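You operate a simulated robot arm through the tools that you are given. There is no shell and no other tool. Be economical: measure what you need, move in short steps, check, and stop when the job is done.

Carry out the task below with a simulated robot arm. There is one attempt and no reset: what you move stays moved.

TASK
Set the edge guides to the width on the coil ticket.
Fine: clamp the web before; lock the slider again, then free the clamp.

The check looks at the end state, three seconds after you hand in, the way a careful person would. Anything else that was tipped, shoved, dropped, spilled or broken makes it a failure.

THE ROBOT
A 6-joint arm with a two-finger parallel gripper, fixed in place. Base frame: the origin is at the foot of the arm, x ahead of it, y to its left, z up. Readings come in mm, degrees, newtons and seconds.
With the tool pointing down near the work surface it reaches from about 140 to 840 mm from the base axis. Its first joint turns from -166.0 to 166.0 degrees. Payload 3.91 kg.
Tool frame: the origin (TCP) lies between the finger pads and is the grasp point; the fingertips stand 30 mm ahead of it; z points along the fingers, y is the line along which they close. The gripper opens to 110 mm. The fingers are 20 mm wide and 10 mm thick; the gripper's body (48 by 112 mm) begins 55 mm behind the TCP.
Orientation is that of the tool frame in the base frame, as a unit quaternion [x, y, z, w]. With the fingers straight down and closing along the base's y, the tool's x points along the base's -x, its y along +y and its z along -z.

THE INTERFACE
- The arm moves only by the tool apply_moves. Its arguments are lists of equal length, an entry for each row: "offset": the shift along the base's x, y, z in units of 25 mm (1.0 is 25 mm), a list of three; "dr": the turn, a rotation vector about the base's x, y, z in units of 6 degrees (1.0 is 6 degrees), a list of three; "jaw": the closure in counts, from 0 (fully open) to 255 (shut). In form: {"offset": [[dx, dy, dz], ...], "dr": [[ax, ay, az], ...], "jaw": [jaw, ...]}. A call has 1 to 20 rows; each row shifts and turns the commanded pose from where the row before left it. A call with a number of a shift or a turn outside -1 to 1 is refused whole. Each row takes 0.2 s and may step no farther than 50 mm and 8.6 degrees from the row before; otherwise, or with a gripper value out of range, the whole call is refused. Where a pose cannot be reached the arm comes as near as it can. A force on the tool above 90 N (or 10 N above the force at the start of the call, whichever is more), or a blocked arm, ends the call early, and 0.2 s more pass. Each finger travels about 108 mm/s and halts on what it meets, pressing with about 34 N; the grip force reading is that of the motor and also rises with nothing between the fingers. The clock runs only during rows and for 0.2 s after the last one: add rows that do not move to give the fingers time. It gives the time, the measured TCP pose, the force on the tool (base axes), the opening and the grip force at its end, in the units of the frame above (readings bear some noise), with the torque about the TCP (base axes, N m) and any sound that the robot's microphone picked up, and new pictures: "show" is both (left out), scene, wrist or none.
- Cameras (640 x 400 px; columns grow to the right, rows downward): "scene" is fixed at [51.2, 651.8, 1348.9]; the picture's right is [-0.87, -0.49, 0.00], its down [-0.22, 0.39, -0.89] and it looks along [0.44, -0.78, -0.45] (base axes); focal length 358 px, centre (320, 200). "wrist" rides on the gripper at [77, 7, -115] in the tool frame; the picture's right is [-0.09, 1.00, 0.00], its down [-0.80, -0.07, -0.59] and it looks along [-0.59, -0.05, 0.80] (tool axes); focal length 270 px, centre (320, 200). There is no depth. A picture from a camera that has moved, and an enlarged one, comes with that camera's place and axes in the base frame and with its lens.
- lift_body(by): slides the trunk up (or, below 0, down) by that many mm; the arm rides with it, the base frame stays. It gives what a move gives, with no picture.
- zoom(camera, box): a new picture of the part [left, top, right, bottom] of that camera's present view, enlarged. No time passes.
- job_done(): hands the job in; it is judged then, once.

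Go step by step. Nothing tells you positions but the pictures and the camera data: compare them with the known pose of the tool, close in by small moves and look again before you grip or let go. The budget is 120 turns and 200 pictures, counting those below and the enlarged ones. Unless the task says otherwise, let go and move clear before handing in, and close with one line.

The tools are called by a JSON object that holds its "op" and its "data". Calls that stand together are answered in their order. apply_moves: Moves the arm, as the interface text tells. Its arguments: {"type":"object","properties":{"offset":{"type":"array","items":{"type":"array","items":{"type":"number"}}},"dr":{"type":"array","items":{"type":"array","items":{"type":"number"}}},"jaw":{"type":"array","items":{"type":"number"}},"show":{"type":"string","enum":["both","scene","wrist","none"]}},"required":["offset","dr","jaw"]} The other tools are called the same way: lift_body (by) slides the trunk up or down; zoom (camera, box) takes an enlarged picture of a part of a camera's view; job_done () hands the job in.

At the start:

```text
time: 0.0
position: [201.7, -483.6, 1065.1]
tcp_rot: [0.0, 1.0, 0.001, 0.0]
contact_force: [0.0, -0.4, 0.5]
ft_torque: [0.0, 0.02, 0.0]
grip_width: 110.0
grasp_force: 0.1
trunk travel left (down, up): [-425.0, 115.0]
```

scene: 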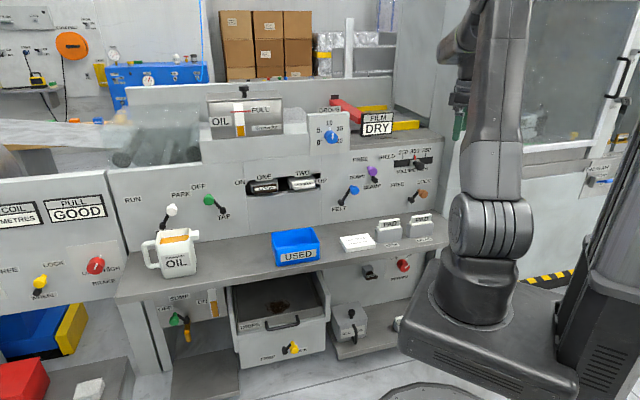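
wrist: 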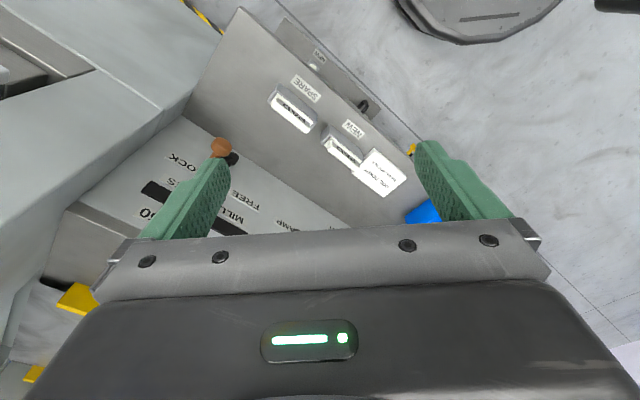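

I see a machine with many controls; the slider with a width scale and brown FREE/LOCK knob is at the right. I'll zoom in to read the labels.

{"op": "zoom", "data": {"camera": "scene", "box": [320, 130, 450, 211]}}

{"op": "zoom", "data": {"camera": "scene", "box": [320, 205, 450, 286]}}

{"op": "zoom", "data": {"camera": "scene", "box": [0, 180, 130, 310]}}

{"op": "zoom", "data": {"camera": "scene", "box": [550, 130, 640, 220]}}

{"op": "zoom", "data": {"camera": "wrist", "box": [100, 60, 420, 260]}}

```text
4.92 times, centred on (385, 170) of scene
camera zoom: at [51.2, 651.8, 1348.9], right [-0.87, -0.49, 0.0], down [-0.22, 0.39, -0.89], along [0.44, -0.78, -0.45], focal length 1762 px, centre (0, 345)
```

zoom: 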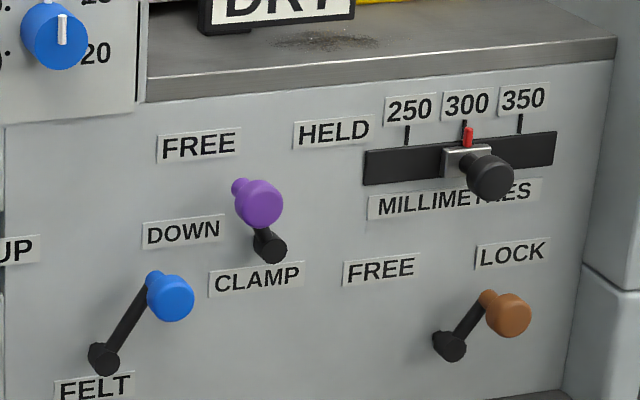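

```text
4.92 times, centred on (385, 246) of scene
camera zoom: at [51.2, 651.8, 1348.9], right [-0.87, -0.49, 0.0], down [-0.22, 0.39, -0.89], along [0.44, -0.78, -0.45], focal length 1762 px, centre (0, -24)
```

zoom: 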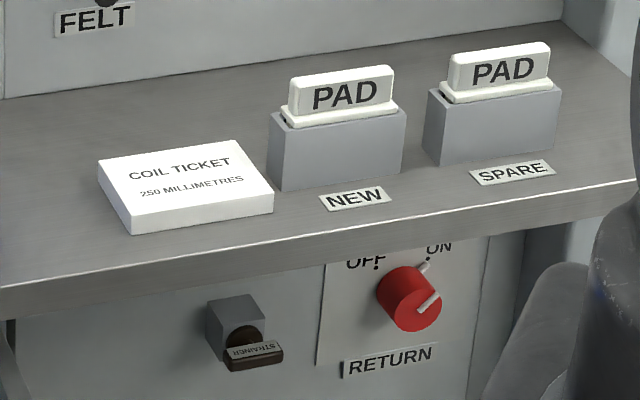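

```text
3.08 times, centred on (65, 245) of scene
camera zoom: at [51.2, 651.8, 1348.9], right [-0.87, -0.49, 0.0], down [-0.22, 0.39, -0.89], along [0.44, -0.78, -0.45], focal length 1101 px, centre (1105, 62)
```

zoom: 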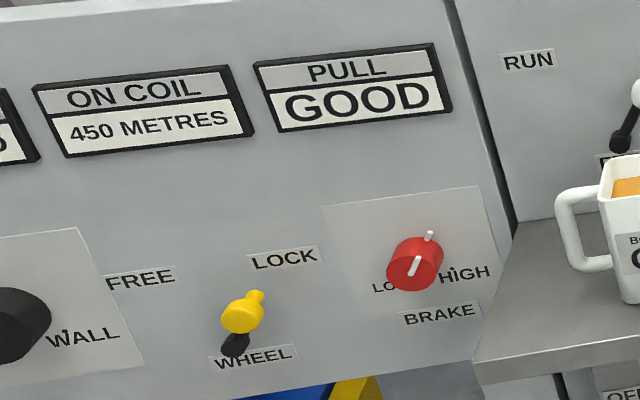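

```text
4.44 times, centred on (595, 175) of scene
camera zoom: at [51.2, 651.8, 1348.9], right [-0.87, -0.49, 0.0], down [-0.22, 0.39, -0.89], along [0.44, -0.78, -0.45], focal length 1590 px, centre (-902, 311)
```

zoom: 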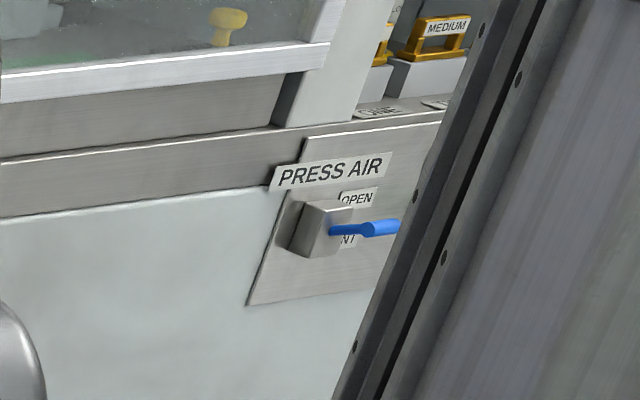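

```text
2.00 times, centred on (260, 160) of wrist
camera zoom: at [124.0, -478.0, 1180.7], right [0.09, 1.0, 0.0], down [0.8, -0.07, 0.59], along [0.59, -0.05, -0.8], focal length 541 px, centre (440, 280)
```

zoom: 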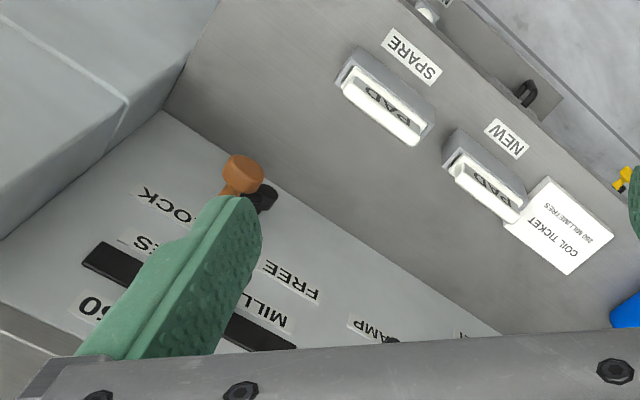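

The coil ticket says 250 mm, the slider is at 300, and the clamp (purple) and lock (brown) levers are on the same panel. By triangulation the brown knob is near (330,-688,710), and the panel faces roughly (-0.7,0.7,0). First I'll yaw the tool in free space, then pitch it toward the panel.

{"op": "apply_moves", "data": {"offset": [[0, 0, 0], [0, 0, 0], [0, 0, 0], [0, 0, 0], [0, 0, 0], [0, 0, 0], [0, 0, 0], [0, 0, 0], [0, 0, 0], [0, 0, 0], [0, 0, 0], [0, 0, 0]], "dr": [[0, 0, 1], [0, 0, 1], [0, 0, 1], [0, 0, 1], [0, 0, 1], [0, 0, 1], [0, 0, 1], [0, 0, 1], [0, 0, 1], [0, 0, 1], [0, 0, 1], [0, 0, 1]], "jaw": [0, 0, 0, 0, 0, 0, 0, 0, 0, 0, 0, 0], "show": "scene"}}

```text
time: 2.6
position: [201.3, -484.5, 1065.6]
tcp_rot: [-0.589, 0.808, 0.0, 0.0]
contact_force: [0.5, 0.6, -0.4]
ft_torque: [0.02, -0.01, 0.02]
grip_width: 110.1
grasp_force: 0.0
trunk travel left (down, up): [-425.0, 115.0]
```

scene: 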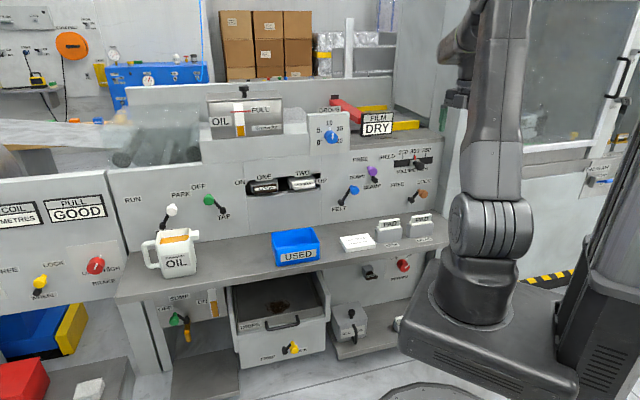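

{"op": "apply_moves", "data": {"offset": [[0, 0, 0], [0, 0, 0], [0, 0, 0], [0, 0, 0], [0, 0, 0], [0, 0, 0], [0, 0, 0], [0, 0, 0], [0, 0, 0], [0, 0, 0], [0, 0, 0], [0, 0, 0], [0, 0, 0], [0, 0, 0], [0, 0, 0], [0, 0, 0], [0, 0, 0], [0, 0, 0], [0, 0, 0]], "dr": [[0, 0, 1], [0, 0, 1], [0, 0, 1], [0, 0, 1], [0, 0, 1], [0, 0, 1], [0, 0, 1], [0, 0, 1], [0, 0, 1], [0, 0, 1], [0, 0, 0.5], [-0.707, -0.707, 0], [-0.707, -0.707, 0], [-0.707, -0.707, 0], [-0.707, -0.707, 0], [-0.707, -0.707, 0], [-0.707, -0.707, 0], [-0.707, -0.707, 0], [-0.707, -0.707, 0], [0, 0, 0]], "jaw": [0, 0, 0, 0, 0, 0, 0, 0, 0, 0, 0, 0, 0, 0, 0, 0, 0, 0, 0]}}

```text
refused: the lists must be of equal length
```

The rotation worked; I mis-sized one list, so I'm resending it.

{"op": "apply_moves", "data": {"offset": [[0, 0, 0], [0, 0, 0], [0, 0, 0], [0, 0, 0], [0, 0, 0], [0, 0, 0], [0, 0, 0], [0, 0, 0], [0, 0, 0], [0, 0, 0], [0, 0, 0], [0, 0, 0], [0, 0, 0], [0, 0, 0], [0, 0, 0], [0, 0, 0], [0, 0, 0], [0, 0, 0], [0, 0, 0]], "dr": [[0, 0, 1], [0, 0, 1], [0, 0, 1], [0, 0, 1], [0, 0, 1], [0, 0, 1], [0, 0, 1], [0, 0, 1], [0, 0, 1], [0, 0, 1], [0, 0, 0.5], [-0.707, -0.707, 0], [-0.707, -0.707, 0], [-0.707, -0.707, 0], [-0.707, -0.707, 0], [-0.707, -0.707, 0], [-0.707, -0.707, 0], [-0.707, -0.707, 0], [-0.707, -0.707, 0]], "jaw": [0, 0, 0, 0, 0, 0, 0, 0, 0, 0, 0, 0, 0, 0, 0, 0, 0, 0, 0]}}

```text
time: 6.6
position: [323.2, -401.3, 1060.7]
tcp_rot: [0.798, -0.444, 0.384, 0.137]
contact_force: [-0.8, -0.2, -0.5]
ft_torque: [-0.02, -0.01, -0.01]
grip_width: 110.0
grasp_force: 0.1
out of reach, approached as far as the arm can: row 6, 7, 8, 9, 10, 11, 16, 17, 18, 19
trunk travel left (down, up): [-425.0, 115.0]
camera wrist: at [285.2, -387.7, 1192.4], right [-0.84, -0.51, -0.19], down [-0.48, 0.86, -0.18], along [0.25, -0.06, -0.97], focal length 270 px, centre (320, 200)
```

scene: 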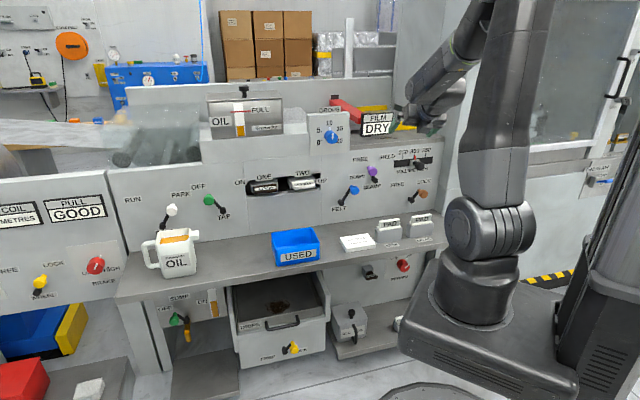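
wrist: 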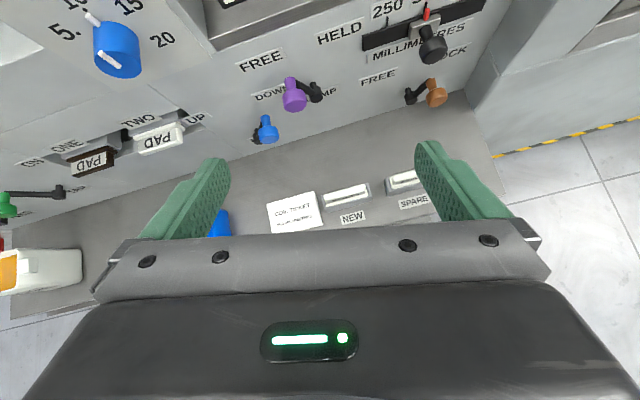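

The arm hit a limit part way, but the tool now points forward and down at the panel. My estimates are purple knob (487,-524,846), slider knob (350,-666,844) and brown knob (323,-678,724), with panel tangent T≈(.695,.72,0). Next I'll lower the arm and see how the orientation behaves.

{"op": "apply_moves", "data": {"offset": [[0, 0, -1], [0, 0, -1], [0, 0, -1], [0, 0, -1]], "dr": [[0, 0, 0], [0, 0, 0], [0, 0, 0], [0, 0, 0]], "jaw": [0, 0, 0, 0], "show": "none"}}

```text
time: 7.6
position: [324.7, -400.1, 959.4]
tcp_rot: [0.799, -0.443, 0.384, 0.132]
contact_force: [-0.4, -0.9, 0.2]
ft_torque: [0.02, -0.01, -0.03]
grip_width: 110.0
grasp_force: 0.1
trunk travel left (down, up): [-425.0, 115.0]
```

{"op": "apply_moves", "data": {"offset": [[0, 0, 0], [0, 0, 0], [0.5, 0, 0], [0.5, 0, 0], [0.5, 0, 0], [0.5, 0, 0], [0.5, 0, 0]], "dr": [[-0.39, 0.43, 0], [-0.39, 0.43, 0.4], [0, 0, 0.4], [-0.707, -0.707, 0], [-0.707, -0.707, 0], [-0.707, -0.707, 0], [-0.707, -0.707, 0]], "jaw": [0, 0, 0, 0, 0, 0, 0], "show": "both"}}

```text
time: 9.2
position: [334.1, -452.4, 978.4]
tcp_rot: [0.729, -0.348, 0.546, 0.22]
contact_force: [-0.4, -0.1, 0.0]
ft_torque: [0.0, -0.01, -0.01]
grip_width: 109.9
grasp_force: 0.1
out of reach, approached as far as the arm can: row 1, 2, 4, 5, 6, 7
trunk travel left (down, up): [-425.0, 115.0]
camera wrist: at [267.7, -396.9, 1086.6], right [-0.76, -0.63, -0.14], down [-0.46, 0.68, -0.57], along [0.46, -0.37, -0.81], focal length 270 px, centre (320, 200)
```

scene: 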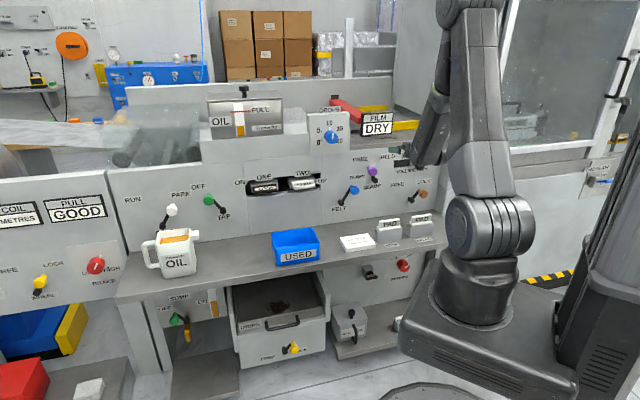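
wrist: 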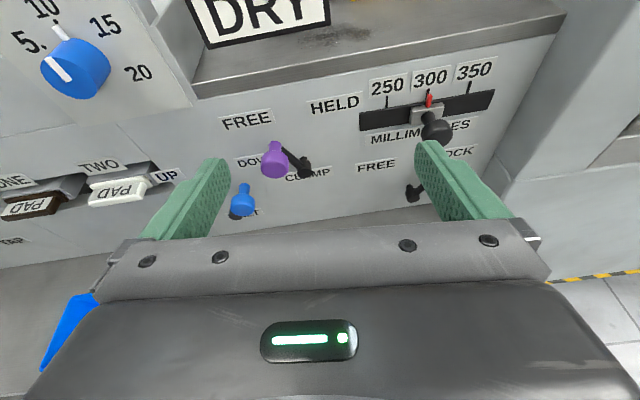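

The tool now points about 18° below horizontal at the panel. I'll close the jaws and move to a pre-approach just left of the purple knob.

{"op": "apply_moves", "data": {"offset": [[0.888, 0.16, -0.784], [0.888, 0.16, -0.784], [0.888, 0.16, -0.784], [0.888, 0.16, -0.784], [0.888, 0.16, -0.784]], "dr": [[0, 0, 0], [0, 0, 0], [0, 0, 0], [0, 0, 0], [0, 0, 0]], "jaw": [255, 255, 255, 255, 255], "show": "both"}}

```text
time: 10.4
position: [392.8, -501.2, 906.5]
tcp_rot: [0.73, -0.35, 0.548, 0.209]
contact_force: [-0.1, 0.0, 0.0]
ft_torque: [-0.01, -0.04, 0.0]
grip_width: 0.0
grasp_force: 34.1
out of reach, approached as far as the arm can: row 1, 2, 3, 4, 5
trunk travel left (down, up): [-425.0, 115.0]
camera wrist: at [323.8, -448.7, 1013.8], right [-0.75, -0.64, -0.16], down [-0.46, 0.68, -0.57], along [0.47, -0.35, -0.81], focal length 270 px, centre (320, 200)
```

scene: 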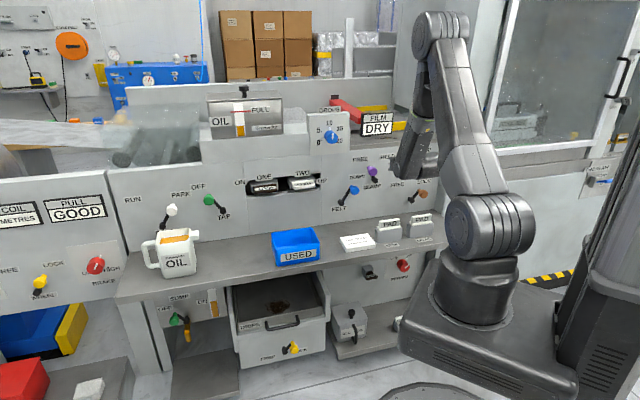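
wrist: 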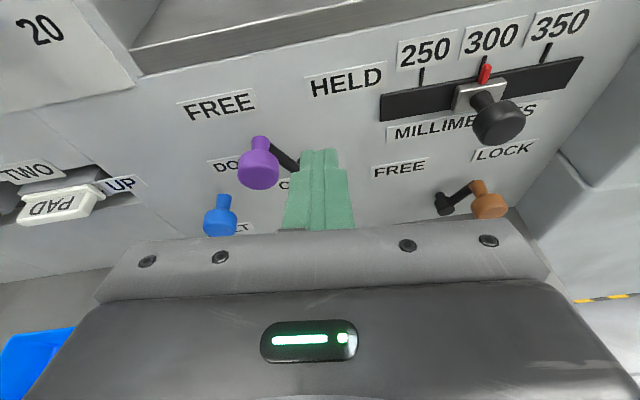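

The wrist roll looks like the limiting joint. I'll roll the tool about 18° back about its own axis and then move to the pre-approach point.

{"op": "apply_moves", "data": {"offset": [[0, 0, 0], [0, 0, 0], [0, 0, 0], [0.69, 0.92, -0.35], [0.69, 0.92, -0.35], [0.69, 0.92, -0.35]], "dr": [[0.65, -0.69, -0.31], [0.65, -0.69, -0.31], [0.65, -0.69, -0.31], [0, 0, 0], [0, 0, 0], [0, 0, 0]], "jaw": [255, 255, 255, 255, 255, 255], "show": "wrist"}}

```text
time: 11.8
position: [441.8, -431.7, 879.6]
tcp_rot: [0.668, -0.459, 0.568, 0.142]
contact_force: [0.3, 0.3, 0.1]
ft_torque: [-0.05, -0.01, 0.02]
grip_width: 0.0
grasp_force: 34.4
trunk travel left (down, up): [-425.0, 115.0]
camera wrist: at [359.2, -389.0, 981.7], right [-0.77, -0.5, -0.41], down [-0.27, 0.82, -0.5], along [0.59, -0.27, -0.76], focal length 270 px, centre (320, 200)
```

wrist: 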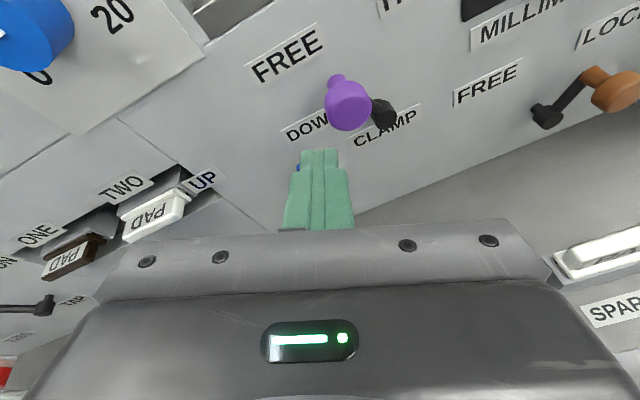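

{"op": "apply_moves", "data": {"offset": [[0.14, 0.14, 0], [0.14, 0.14, 0], [0.547, -0.528, -0.2], [0.547, -0.528, -0.2], [0.547, -0.528, -0.2], [0.547, -0.528, -0.2]], "dr": [[0, 0, 0], [0, 0, 0], [0, 0, 0], [0, 0, 0], [0, 0, 0], [0, 0, 0]], "jaw": [255, 255, 255, 255, 255, 255], "show": "both"}}

```text
time: 13.2
position: [504.6, -476.6, 859.2]
tcp_rot: [0.669, -0.46, 0.567, 0.142]
contact_force: [-0.7, 0.5, -0.4]
ft_torque: [0.0, 0.01, 0.01]
grip_width: 0.0
grasp_force: 34.5
trunk travel left (down, up): [-425.0, 115.0]
camera wrist: at [421.5, -434.6, 961.9], right [-0.77, -0.5, -0.41], down [-0.27, 0.82, -0.5], along [0.58, -0.27, -0.76], focal length 270 px, centre (320, 200)
```

scene: 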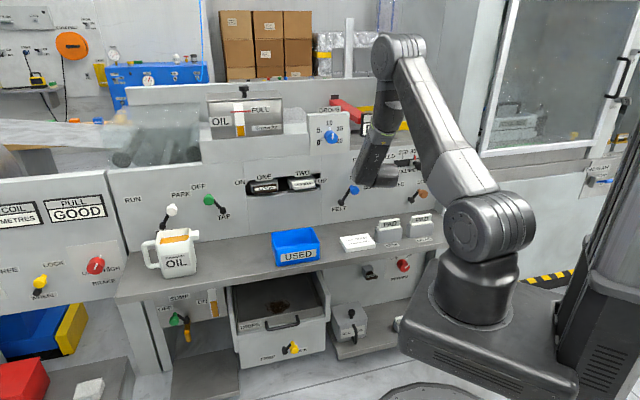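
wrist: 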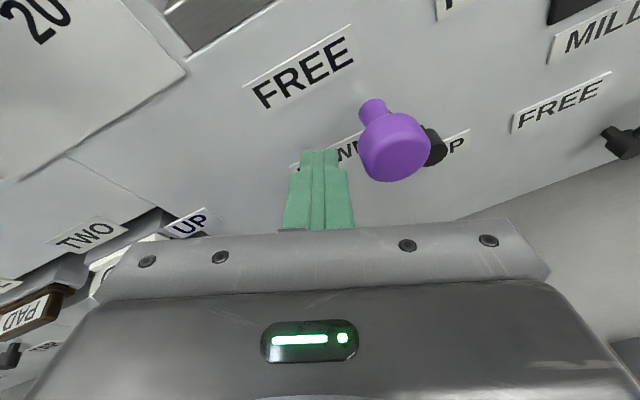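

Fingertips sit just left of the purple knob. Pushing it right, toward HELD.

{"op": "apply_moves", "data": {"offset": [[-0.278, -0.288, 0], [-0.278, -0.288, 0], [-0.278, -0.288, 0], [-0.278, -0.288, 0], [-0.278, -0.288, 0], [-0.278, -0.288, 0]], "dr": [[0, 0, 0], [0, 0, 0], [0, 0, 0], [0, 0, 0], [0, 0, 0], [0, 0, 0]], "jaw": [255, 255, 255, 255, 255, 255], "show": "wrist"}}

```text
time: 14.6
position: [460.7, -521.0, 859.2]
tcp_rot: [0.669, -0.459, 0.568, 0.141]
contact_force: [0.4, -0.6, -0.4]
ft_torque: [0.0, 0.02, -0.03]
grip_width: 0.0
grasp_force: 34.2
trunk travel left (down, up): [-425.0, 115.0]
camera wrist: at [378.4, -478.1, 961.8], right [-0.77, -0.5, -0.41], down [-0.27, 0.82, -0.5], along [0.59, -0.27, -0.76], focal length 270 px, centre (320, 200)
```

wrist: 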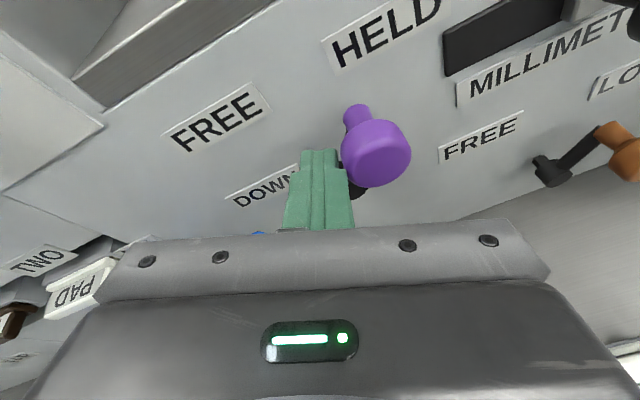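

{"op": "apply_moves", "data": {"offset": [[-0.139, -0.144, 0], [-0.139, -0.144, 0], [0, 0, 0]], "dr": [[0, 0, 0], [0, 0, 0], [0, 0, 0]], "jaw": [255, 255, 255], "show": "wrist"}}

```text
time: 15.4
position: [458.2, -525.8, 859.7]
tcp_rot: [0.67, -0.457, 0.568, 0.141]
contact_force: [14.1, 19.7, -1.3]
ft_torque: [0.0, -0.02, -0.05]
grip_width: 0.0
grasp_force: 33.5
trunk travel left (down, up): [-425.0, 115.0]
camera wrist: at [374.2, -483.4, 961.8], right [-0.76, -0.5, -0.41], down [-0.27, 0.82, -0.5], along [0.58, -0.27, -0.76], focal length 270 px, centre (320, 200)
```

wrist: 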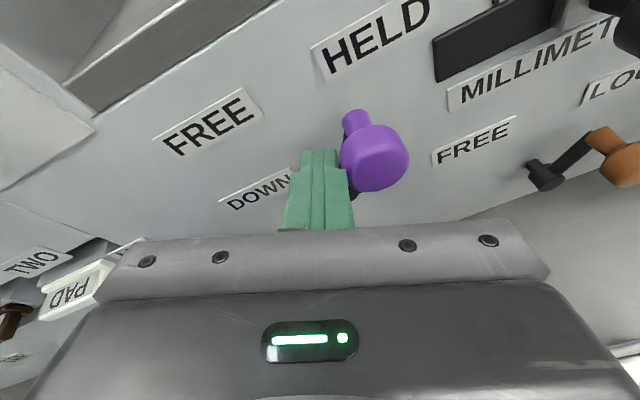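

The clamp lever hit its stop at HELD. I'll back off and move in front of the brown lock lever, with the jaws half open to straddle its knob.

{"op": "apply_moves", "data": {"offset": [[0.22, 0.23, 0], [-0.634, 0.612, 0.28], [-0.634, 0.612, 0.28], [-0.634, 0.612, 0.28], [-0.634, 0.612, 0.28], [-0.811, -0.869, -0.503], [-0.811, -0.869, -0.503], [-0.811, -0.869, -0.503], [-0.811, -0.869, -0.503], [-0.811, -0.869, -0.503], [-0.811, -0.869, -0.503], [-0.811, -0.869, -0.503]], "dr": [[0, 0, 0], [0, 0, 0], [0, 0, 0], [0, 0, 0], [0, 0, 0], [0, 0, 0], [0, 0, 0], [0, 0, 0], [0, 0, 0], [0, 0, 0], [0, 0, 0], [0, 0, 0]], "jaw": [255, 255, 255, 255, 255, 255, 255, 128, 128, 128, 128, 128], "show": "both"}}

```text
time: 18.0
position: [254.5, -614.4, 797.7]
tcp_rot: [0.669, -0.459, 0.567, 0.14]
contact_force: [0.4, 0.2, 0.9]
ft_torque: [0.01, 0.01, -0.02]
grip_width: 54.7
grasp_force: 0.0
trunk travel left (down, up): [-425.0, 115.0]
camera wrist: at [171.0, -571.9, 900.2], right [-0.77, -0.5, -0.41], down [-0.27, 0.82, -0.5], along [0.59, -0.27, -0.76], focal length 270 px, centre (320, 200)
```

scene: 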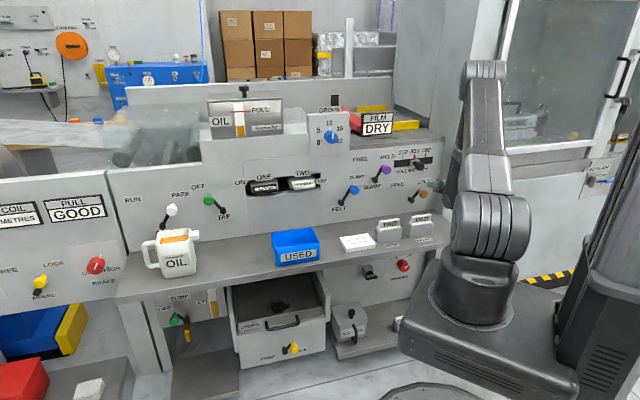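
wrist: 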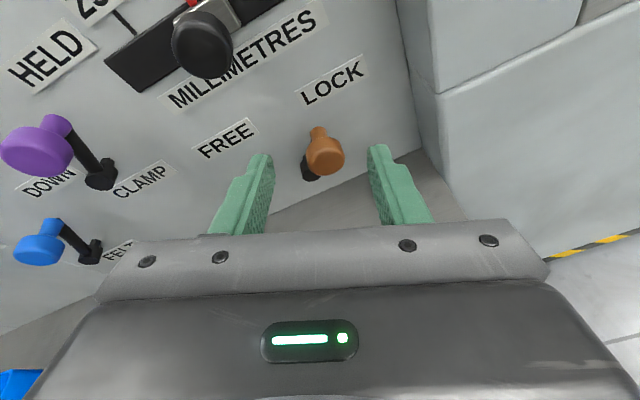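

{"op": "apply_moves", "data": {"offset": [[0.665, -0.526, -0.647], [0.665, -0.526, -0.647], [0.665, -0.526, -0.647], [0.665, -0.526, -0.647]], "dr": [[0, 0, 0], [0, 0, 0], [0, 0, 0], [0, 0, 0]], "jaw": [128, 128, 128, 128], "show": "both"}}

```text
time: 19.0
position: [324.4, -666.6, 736.0]
tcp_rot: [0.669, -0.459, 0.568, 0.141]
contact_force: [-1.1, -0.3, 1.0]
ft_torque: [0.02, 0.0, -0.02]
grip_width: 54.8
grasp_force: 0.1
trunk travel left (down, up): [-425.0, 115.0]
camera wrist: at [239.8, -624.2, 836.7], right [-0.77, -0.5, -0.41], down [-0.27, 0.82, -0.5], along [0.59, -0.27, -0.76], focal length 270 px, centre (320, 200)
```

scene: 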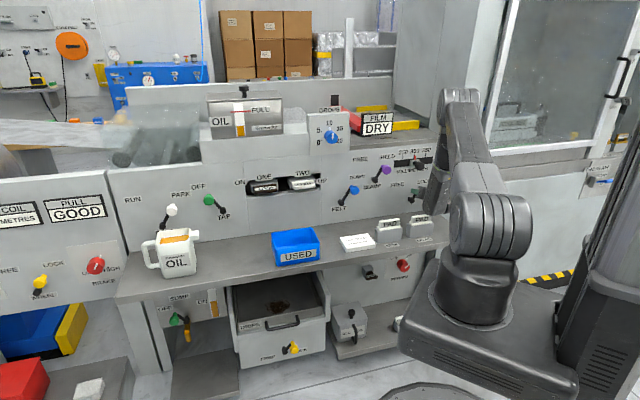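
wrist: 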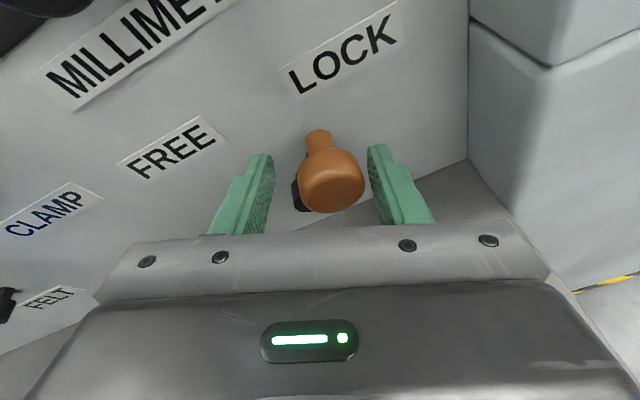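

{"op": "apply_moves", "data": {"offset": [[0, 0, 0.2], [0.139, 0.144, 0.2], [0.278, 0.288, 0], [0.278, 0.288, 0], [0.278, 0.288, 0], [0.278, 0.288, 0]], "dr": [[0, 0, 0], [0, 0, 0], [0, 0, 0], [0, 0, 0], [0, 0, 0], [0, 0, 0]], "jaw": [128, 128, 128, 128, 128, 128], "show": "wrist"}}

```text
time: 20.4
position: [354.2, -633.4, 744.0]
tcp_rot: [0.669, -0.459, 0.567, 0.141]
contact_force: [-0.9, -0.5, -0.6]
ft_torque: [0.02, 0.03, -0.02]
grip_width: 55.5
grasp_force: 0.7
trunk travel left (down, up): [-425.0, 115.0]
camera wrist: at [270.9, -590.7, 846.4], right [-0.77, -0.5, -0.41], down [-0.27, 0.82, -0.5], along [0.59, -0.27, -0.76], focal length 270 px, centre (320, 200)
```

wrist: 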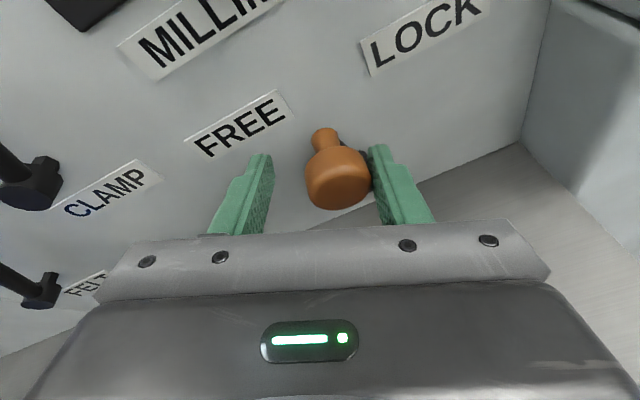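

{"op": "apply_moves", "data": {"offset": [[0.139, 0.144, 0], [0.139, 0.144, 0], [0.139, 0.144, 0], [0, 0, 0]], "dr": [[0, 0, 0], [0, 0, 0], [0, 0, 0], [0, 0, 0]], "jaw": [128, 128, 128, 128], "show": "wrist"}}

```text
time: 21.4
position: [364.1, -623.5, 745.9]
tcp_rot: [0.669, -0.459, 0.568, 0.141]
contact_force: [-2.0, -2.9, -2.2]
ft_torque: [-0.03, -0.01, 0.02]
grip_width: 56.8
grasp_force: 2.2
trunk travel left (down, up): [-425.0, 115.0]
camera wrist: at [281.0, -581.1, 846.8], right [-0.77, -0.5, -0.41], down [-0.27, 0.82, -0.5], along [0.59, -0.27, -0.76], focal length 270 px, centre (320, 200)
```

wrist: 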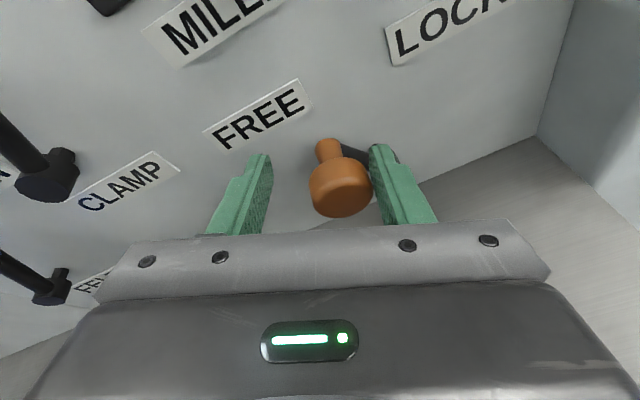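

{"op": "apply_moves", "data": {"offset": [[0.139, 0.144, 0], [0.07, 0.07, 0], [0, 0, 0]], "dr": [[0, 0, 0], [0, 0, 0], [0, 0, 0]], "jaw": [128, 128, 128], "show": "wrist"}}

```text
time: 22.2
position: [367.3, -619.1, 744.4]
tcp_rot: [0.668, -0.46, 0.568, 0.142]
contact_force: [-18.1, -19.9, 0.8]
ft_torque: [-0.45, 0.33, 0.11]
grip_width: 66.4
grasp_force: 12.0
trunk travel left (down, up): [-425.0, 115.0]
camera wrist: at [283.7, -576.2, 846.8], right [-0.77, -0.49, -0.41], down [-0.26, 0.82, -0.5], along [0.59, -0.28, -0.76], focal length 270 px, centre (320, 200)
```

wrist: 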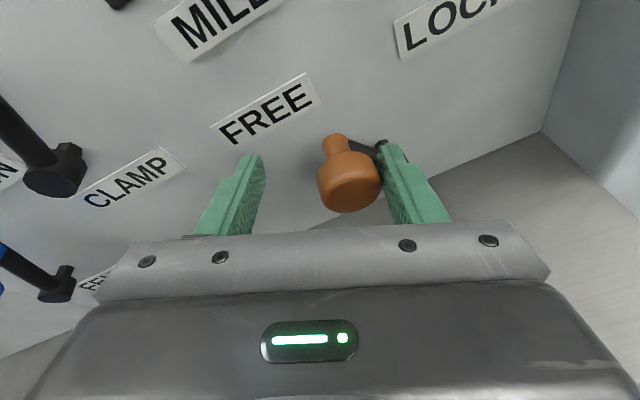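

The lock lever is at its FREE stop. Backing off, opening the jaws and moving in front of the slider knob.

{"op": "apply_moves", "data": {"offset": [[-0.22, -0.23, 0], [-0.565, 0.64, 0.282], [-0.565, 0.64, 0.282], [-0.565, 0.64, 0.282], [-0.565, 0.64, 0.282], [-0.244, -0.269, 0.864], [-0.244, -0.269, 0.864], [-0.244, -0.269, 0.864], [-0.244, -0.269, 0.864], [-0.244, -0.269, 0.864]], "dr": [[0, 0, 0], [0, 0, 0], [0, 0, 0], [0, 0, 0], [0, 0, 0], [0, 0, 0], [0, 0, 0], [0, 0, 0], [0, 0, 0], [0, 0, 0]], "jaw": [128, 128, 128, 128, 128, 90, 81, 81, 81, 81], "show": "both"}}

```text
time: 24.4
position: [277.0, -593.7, 881.0]
tcp_rot: [0.669, -0.458, 0.568, 0.142]
contact_force: [0.1, 0.5, -0.2]
ft_torque: [0.02, 0.0, 0.0]
grip_width: 74.9
grasp_force: 0.0
trunk travel left (down, up): [-425.0, 115.0]
camera wrist: at [194.1, -551.3, 983.1], right [-0.77, -0.5, -0.41], down [-0.27, 0.82, -0.5], along [0.59, -0.27, -0.76], focal length 270 px, centre (320, 200)
```

scene: 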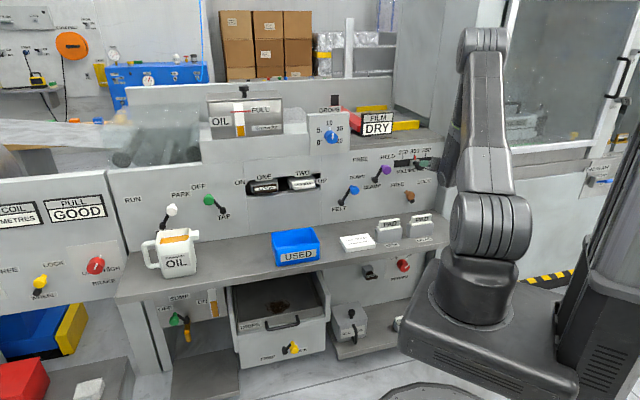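
wrist: 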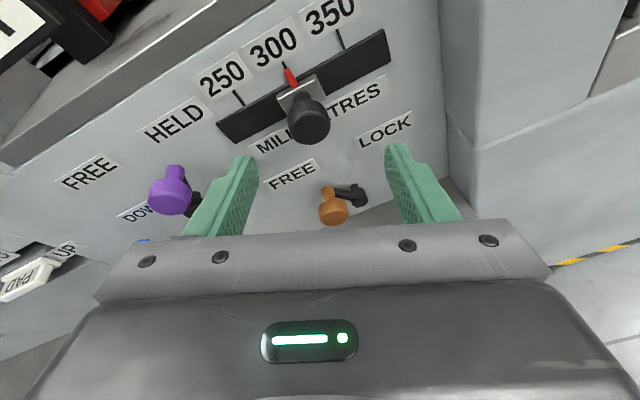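

{"op": "zoom", "data": {"camera": "scene", "box": [320, 130, 450, 211]}}

{"op": "zoom", "data": {"camera": "wrist", "box": [180, 0, 420, 150]}}

```text
4.92 times, centred on (385, 170) of scene
camera zoom: at [51.2, 651.8, 1348.9], right [-0.87, -0.49, 0.0], down [-0.22, 0.39, -0.89], along [0.44, -0.78, -0.45], focal length 1762 px, centre (0, 345)
```

zoom: 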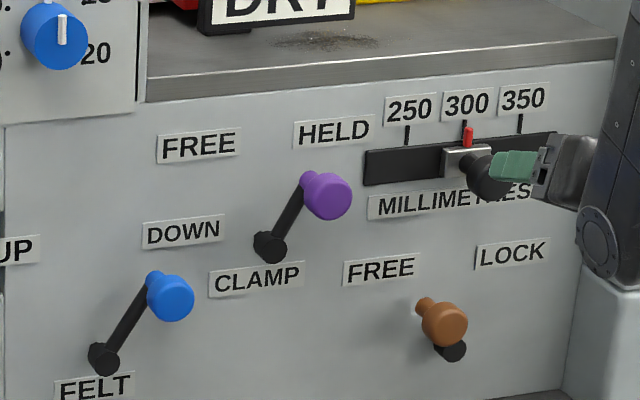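

```text
2.67 times, centred on (300, 75) of wrist
camera zoom: at [194.1, -551.3, 983.1], right [-0.77, -0.5, -0.41], down [-0.27, 0.82, -0.5], along [0.59, -0.27, -0.76], focal length 721 px, centre (373, 533)
```

zoom: 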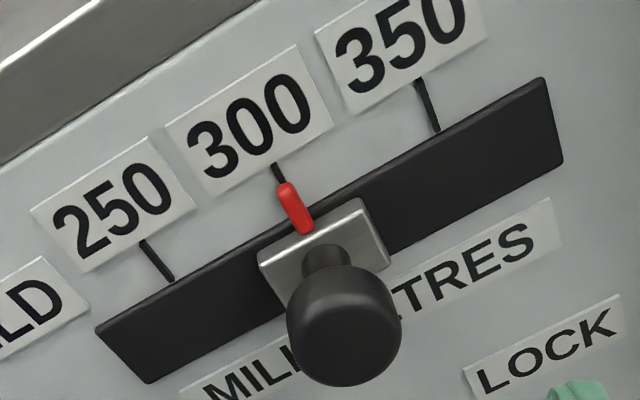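

Confirmed: clamp HELD, lock FREE. The ticks are 50 mm apart, so the slider must go about 50 mm left. Now approaching the slider knob with open jaws.

{"op": "apply_moves", "data": {"offset": [[0.67, -0.61, -0.26], [0.67, -0.61, -0.26], [0.67, -0.61, -0.26], [0.67, -0.61, -0.26]], "dr": [[0, 0, 0], [0, 0, 0], [0, 0, 0], [0, 0, 0]], "jaw": [81, 81, 81, 81], "show": "wrist"}}

```text
time: 25.4
position: [344.9, -653.9, 856.1]
tcp_rot: [0.669, -0.458, 0.568, 0.141]
contact_force: [0.4, 0.6, -1.0]
ft_torque: [-0.02, 0.03, 0.03]
grip_width: 75.2
grasp_force: 0.0
trunk travel left (down, up): [-425.0, 115.0]
camera wrist: at [261.5, -611.5, 957.4], right [-0.77, -0.5, -0.41], down [-0.27, 0.82, -0.5], along [0.59, -0.27, -0.76], focal length 270 px, centre (320, 200)
```

wrist: 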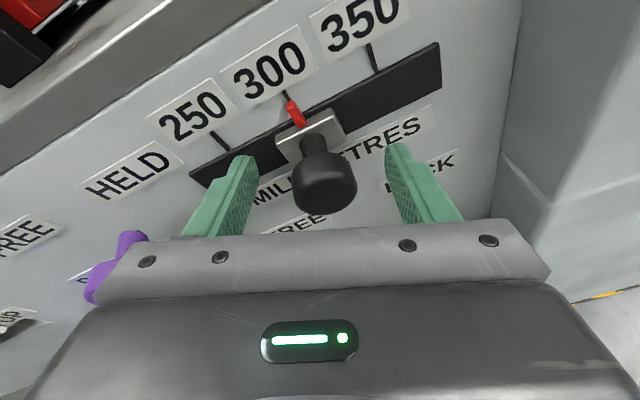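

{"op": "apply_moves", "data": {"offset": [[0, 0, 0], [0, 0, 0], [0, 0, 0]], "dr": [[0, 0, 0], [0, 0, 0], [0, 0, 0]], "jaw": [160, 180, 180], "show": "wrist"}}

```text
time: 26.2
position: [345.5, -653.6, 855.3]
tcp_rot: [0.669, -0.458, 0.568, 0.141]
contact_force: [-0.1, -1.8, -2.6]
ft_torque: [-0.5, -0.05, 0.9]
grip_width: 36.2
grasp_force: 44.6
trunk travel left (down, up): [-425.0, 115.0]
camera wrist: at [261.6, -611.5, 957.3], right [-0.77, -0.5, -0.41], down [-0.27, 0.82, -0.5], along [0.59, -0.27, -0.76], focal length 270 px, centre (320, 200)
```

wrist: 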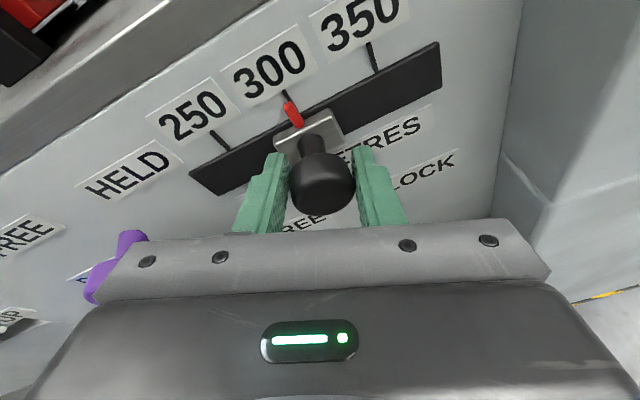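

{"op": "apply_moves", "data": {"offset": [[0.306, 0.317, 0], [0.306, 0.317, 0], [0.306, 0.317, 0], [0.306, 0.317, 0], [0, 0, 0]], "dr": [[0, 0, 0], [0, 0, 0], [0, 0, 0], [0, 0, 0], [0, 0, 0]], "jaw": [180, 180, 180, 180, 180], "show": "both"}}

{"op": "zoom", "data": {"camera": "scene", "box": [380, 140, 440, 178]}}

{"op": "zoom", "data": {"camera": "wrist", "box": [230, 40, 390, 140]}}

```text
time: 27.4
position: [374.1, -623.3, 854.9]
tcp_rot: [0.668, -0.459, 0.568, 0.142]
contact_force: [3.6, -3.3, -0.6]
ft_torque: [-0.53, -0.21, 0.81]
grip_width: 36.5
grasp_force: 45.0
trunk travel left (down, up): [-425.0, 115.0]
camera wrist: at [292.4, -580.5, 957.2], right [-0.77, -0.5, -0.41], down [-0.27, 0.82, -0.5], along [0.59, -0.27, -0.76], focal length 270 px, centre (320, 200)
```

scene: 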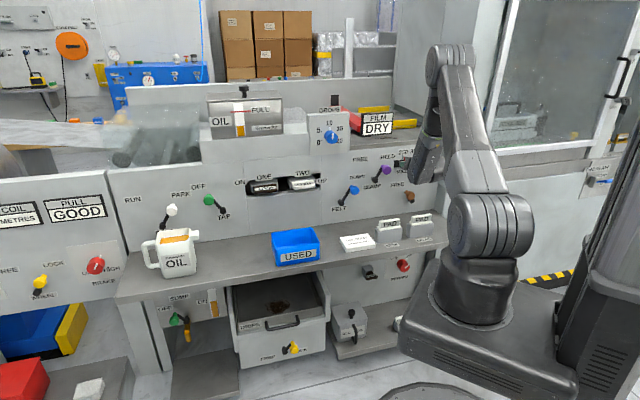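
wrist: 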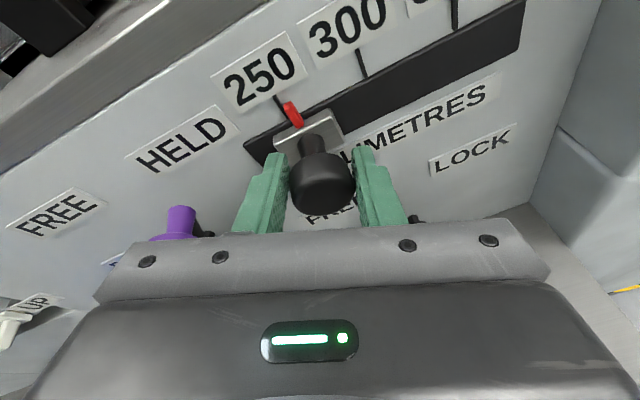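

```text
10.53 times, centred on (410, 159) of scene
camera zoom: at [51.2, 651.8, 1348.9], right [-0.87, -0.49, 0.0], down [-0.22, 0.39, -0.89], along [0.44, -0.78, -0.45], focal length 3767 px, centre (-627, 632)
```

zoom: 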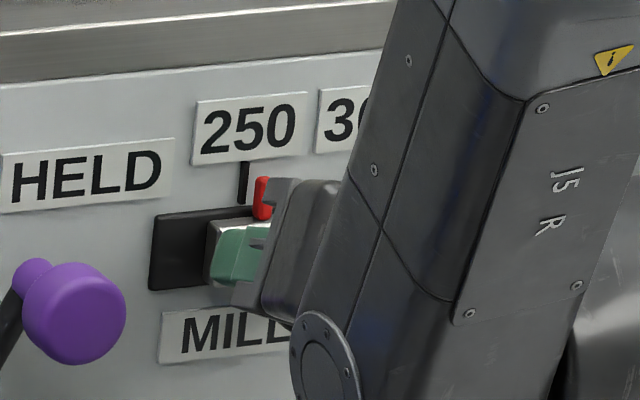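

```text
4.00 times, centred on (310, 90) of wrist
camera zoom: at [292.4, -580.5, 957.2], right [-0.77, -0.5, -0.41], down [-0.27, 0.82, -0.5], along [0.59, -0.27, -0.76], focal length 1081 px, centre (360, 640)
```

zoom: 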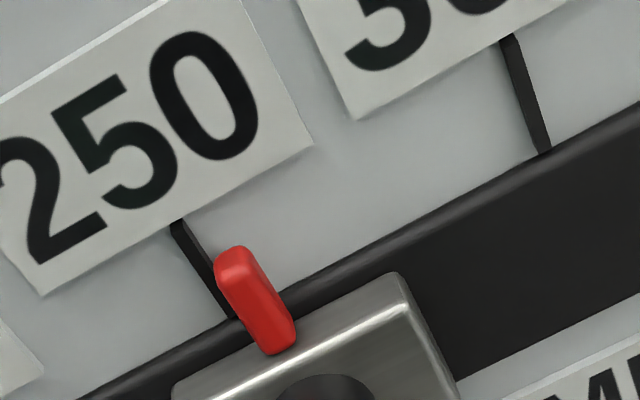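

Slider is about 5–6 mm short of 250 by triangulation; nudging further.

{"op": "apply_moves", "data": {"offset": [[0.08, 0.083, 0], [0.08, 0.083, 0], [0, 0, 0]], "dr": [[0, 0, 0], [0, 0, 0], [0, 0, 0]], "jaw": [180, 180, 180], "show": "none"}}

{"op": "zoom", "data": {"camera": "scene", "box": [380, 140, 440, 178]}}

{"op": "zoom", "data": {"camera": "wrist", "box": [230, 40, 390, 140]}}

```text
time: 28.2
position: [379.1, -619.3, 855.3]
tcp_rot: [0.668, -0.46, 0.568, 0.143]
contact_force: [8.0, -8.1, 6.2]
ft_torque: [-0.08, 0.24, 0.98]
grip_width: 36.2
grasp_force: 44.7
trunk travel left (down, up): [-425.0, 115.0]
```

```text
10.53 times, centred on (410, 159) of scene
camera zoom: at [51.2, 651.8, 1348.9], right [-0.87, -0.49, 0.0], down [-0.22, 0.39, -0.89], along [0.44, -0.78, -0.45], focal length 3767 px, centre (-627, 632)
```

zoom: 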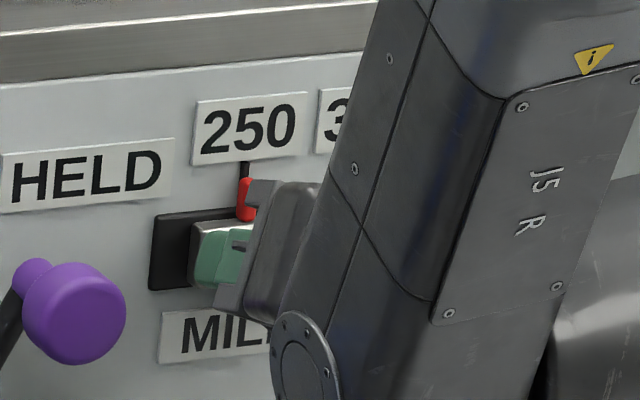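

```text
4.00 times, centred on (310, 90) of wrist
camera zoom: at [296.9, -575.7, 957.0], right [-0.76, -0.5, -0.41], down [-0.27, 0.82, -0.5], along [0.59, -0.28, -0.76], focal length 1081 px, centre (360, 640)
```

zoom: 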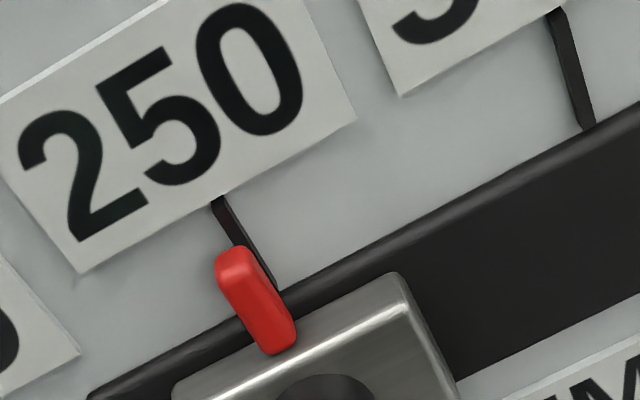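

The pointer looks aligned on 250. I'll release, back out and verify before locking.

{"op": "apply_moves", "data": {"offset": [[0, 0, 0], [0, 0, 0], [0, 0, 0], [-0.67, 0.61, 0.26], [-0.67, 0.61, 0.26], [-0.67, 0.61, 0.26], [-0.67, 0.61, 0.26]], "dr": [[0, 0, 0], [0, 0, 0], [0, 0, 0], [0, 0, 0], [0, 0, 0], [0, 0, 0], [0, 0, 0]], "jaw": [130, 81, 81, 81, 81, 81, 81], "show": "none"}}

{"op": "zoom", "data": {"camera": "wrist", "box": [180, 0, 420, 150]}}

{"op": "zoom", "data": {"camera": "scene", "box": [380, 140, 440, 178]}}

```text
time: 29.8
position: [311.6, -557.1, 882.0]
tcp_rot: [0.668, -0.459, 0.568, 0.142]
contact_force: [-0.4, 0.6, 1.0]
ft_torque: [0.02, 0.0, -0.01]
grip_width: 74.9
grasp_force: 0.0
trunk travel left (down, up): [-425.0, 115.0]
```

```text
2.67 times, centred on (300, 75) of wrist
camera zoom: at [228.2, -513.6, 983.9], right [-0.77, -0.5, -0.41], down [-0.27, 0.82, -0.5], along [0.59, -0.27, -0.76], focal length 721 px, centre (373, 533)
```

zoom: 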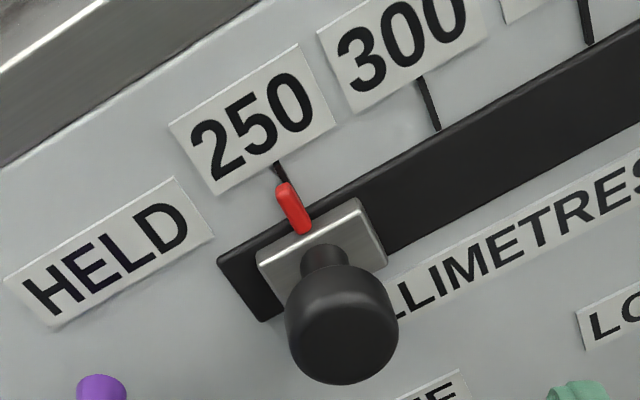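

```text
10.53 times, centred on (410, 159) of scene
camera zoom: at [51.2, 651.8, 1348.9], right [-0.87, -0.49, 0.0], down [-0.22, 0.39, -0.89], along [0.44, -0.78, -0.45], focal length 3767 px, centre (-627, 632)
```

zoom: 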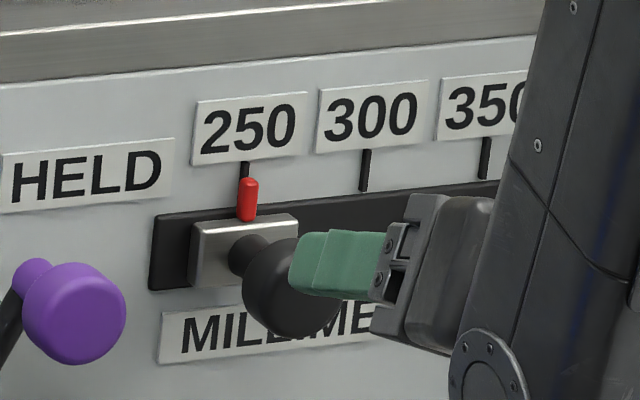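

Triangulation puts the pointer on 250 within about 0.5 mm. Next I'll lock: closed fingers to the left of the brown knob, in front first.

{"op": "apply_moves", "data": {"offset": [[0.15, 0.165, -0.92], [0.15, 0.165, -0.92], [0.15, 0.165, -0.92], [0.15, 0.165, -0.92]], "dr": [[0, 0, 0], [0, 0, 0], [0, 0, 0], [0, 0, 0]], "jaw": [255, 255, 255, 255], "show": "wrist"}}

```text
time: 30.8
position: [327.0, -542.7, 789.2]
tcp_rot: [0.669, -0.459, 0.568, 0.142]
contact_force: [0.3, 0.1, -0.2]
ft_torque: [-0.02, 0.0, -0.01]
grip_width: 0.0
grasp_force: 33.8
trunk travel left (down, up): [-425.0, 115.0]
camera wrist: at [243.4, -498.8, 890.8], right [-0.77, -0.5, -0.41], down [-0.27, 0.82, -0.5], along [0.59, -0.27, -0.76], focal length 270 px, centre (320, 200)
```

wrist: 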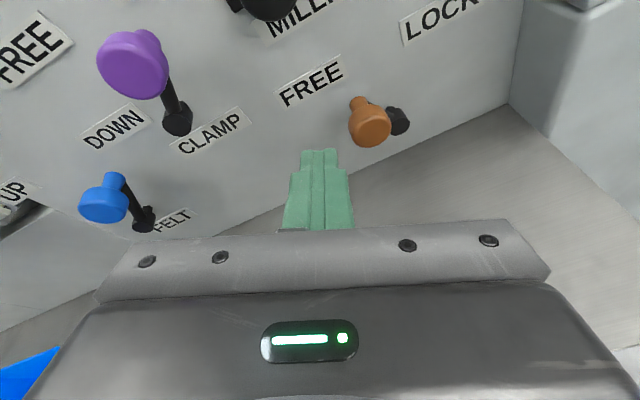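

{"op": "apply_moves", "data": {"offset": [[0.598, -0.576, -0.5], [0.598, -0.576, -0.5], [0.598, -0.576, -0.5], [0.598, -0.576, -0.5]], "dr": [[0, 0, 0], [0, 0, 0], [0, 0, 0], [0, 0, 0]], "jaw": [255, 255, 255, 255], "show": "both"}}

```text
time: 31.8
position: [384.9, -598.3, 739.1]
tcp_rot: [0.669, -0.458, 0.568, 0.141]
contact_force: [0.0, -0.1, 0.2]
ft_torque: [0.03, 0.0, -0.01]
grip_width: 0.0
grasp_force: 34.1
trunk travel left (down, up): [-425.0, 115.0]
camera wrist: at [301.6, -555.8, 841.8], right [-0.77, -0.5, -0.41], down [-0.27, 0.82, -0.5], along [0.59, -0.27, -0.76], focal length 270 px, centre (320, 200)
```

scene: 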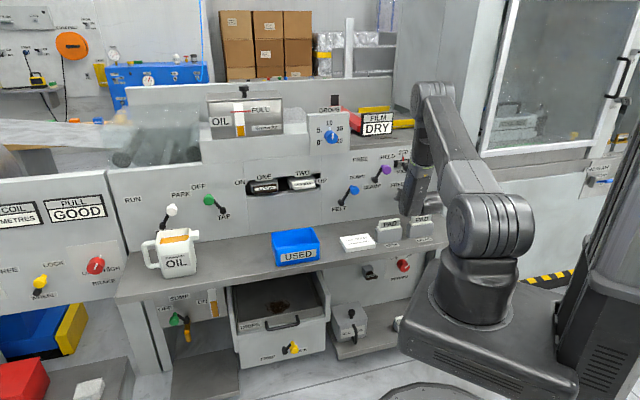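
wrist: 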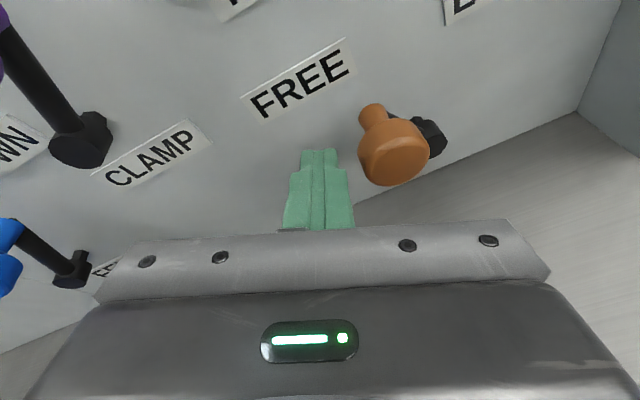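

{"op": "apply_moves", "data": {"offset": [[-0.278, -0.288, 0], [-0.278, -0.288, 0], [-0.278, -0.288, 0], [-0.278, -0.288, 0], [-0.278, -0.288, 0], [-0.278, -0.288, 0]], "dr": [[0, 0, 0], [0, 0, 0], [0, 0, 0], [0, 0, 0], [0, 0, 0], [0, 0, 0]], "jaw": [255, 255, 255, 255, 255, 255], "show": "wrist"}}

```text
time: 33.2
position: [343.4, -642.4, 737.0]
tcp_rot: [0.669, -0.459, 0.567, 0.142]
contact_force: [0.6, -0.7, 0.4]
ft_torque: [0.03, -0.02, -0.03]
grip_width: 0.0
grasp_force: 34.3
trunk travel left (down, up): [-425.0, 115.0]
camera wrist: at [259.7, -599.5, 839.4], right [-0.77, -0.5, -0.41], down [-0.27, 0.82, -0.5], along [0.59, -0.27, -0.76], focal length 270 px, centre (320, 200)
```

wrist: 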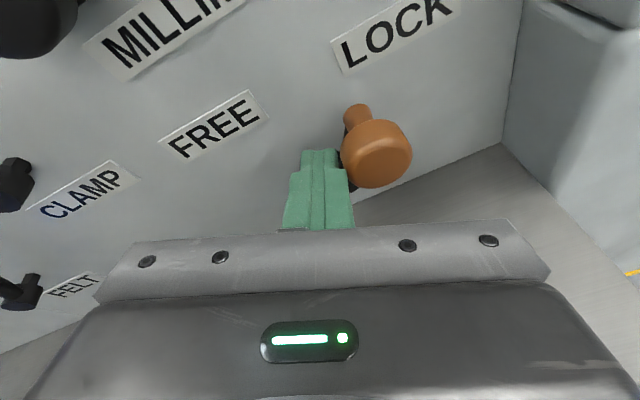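

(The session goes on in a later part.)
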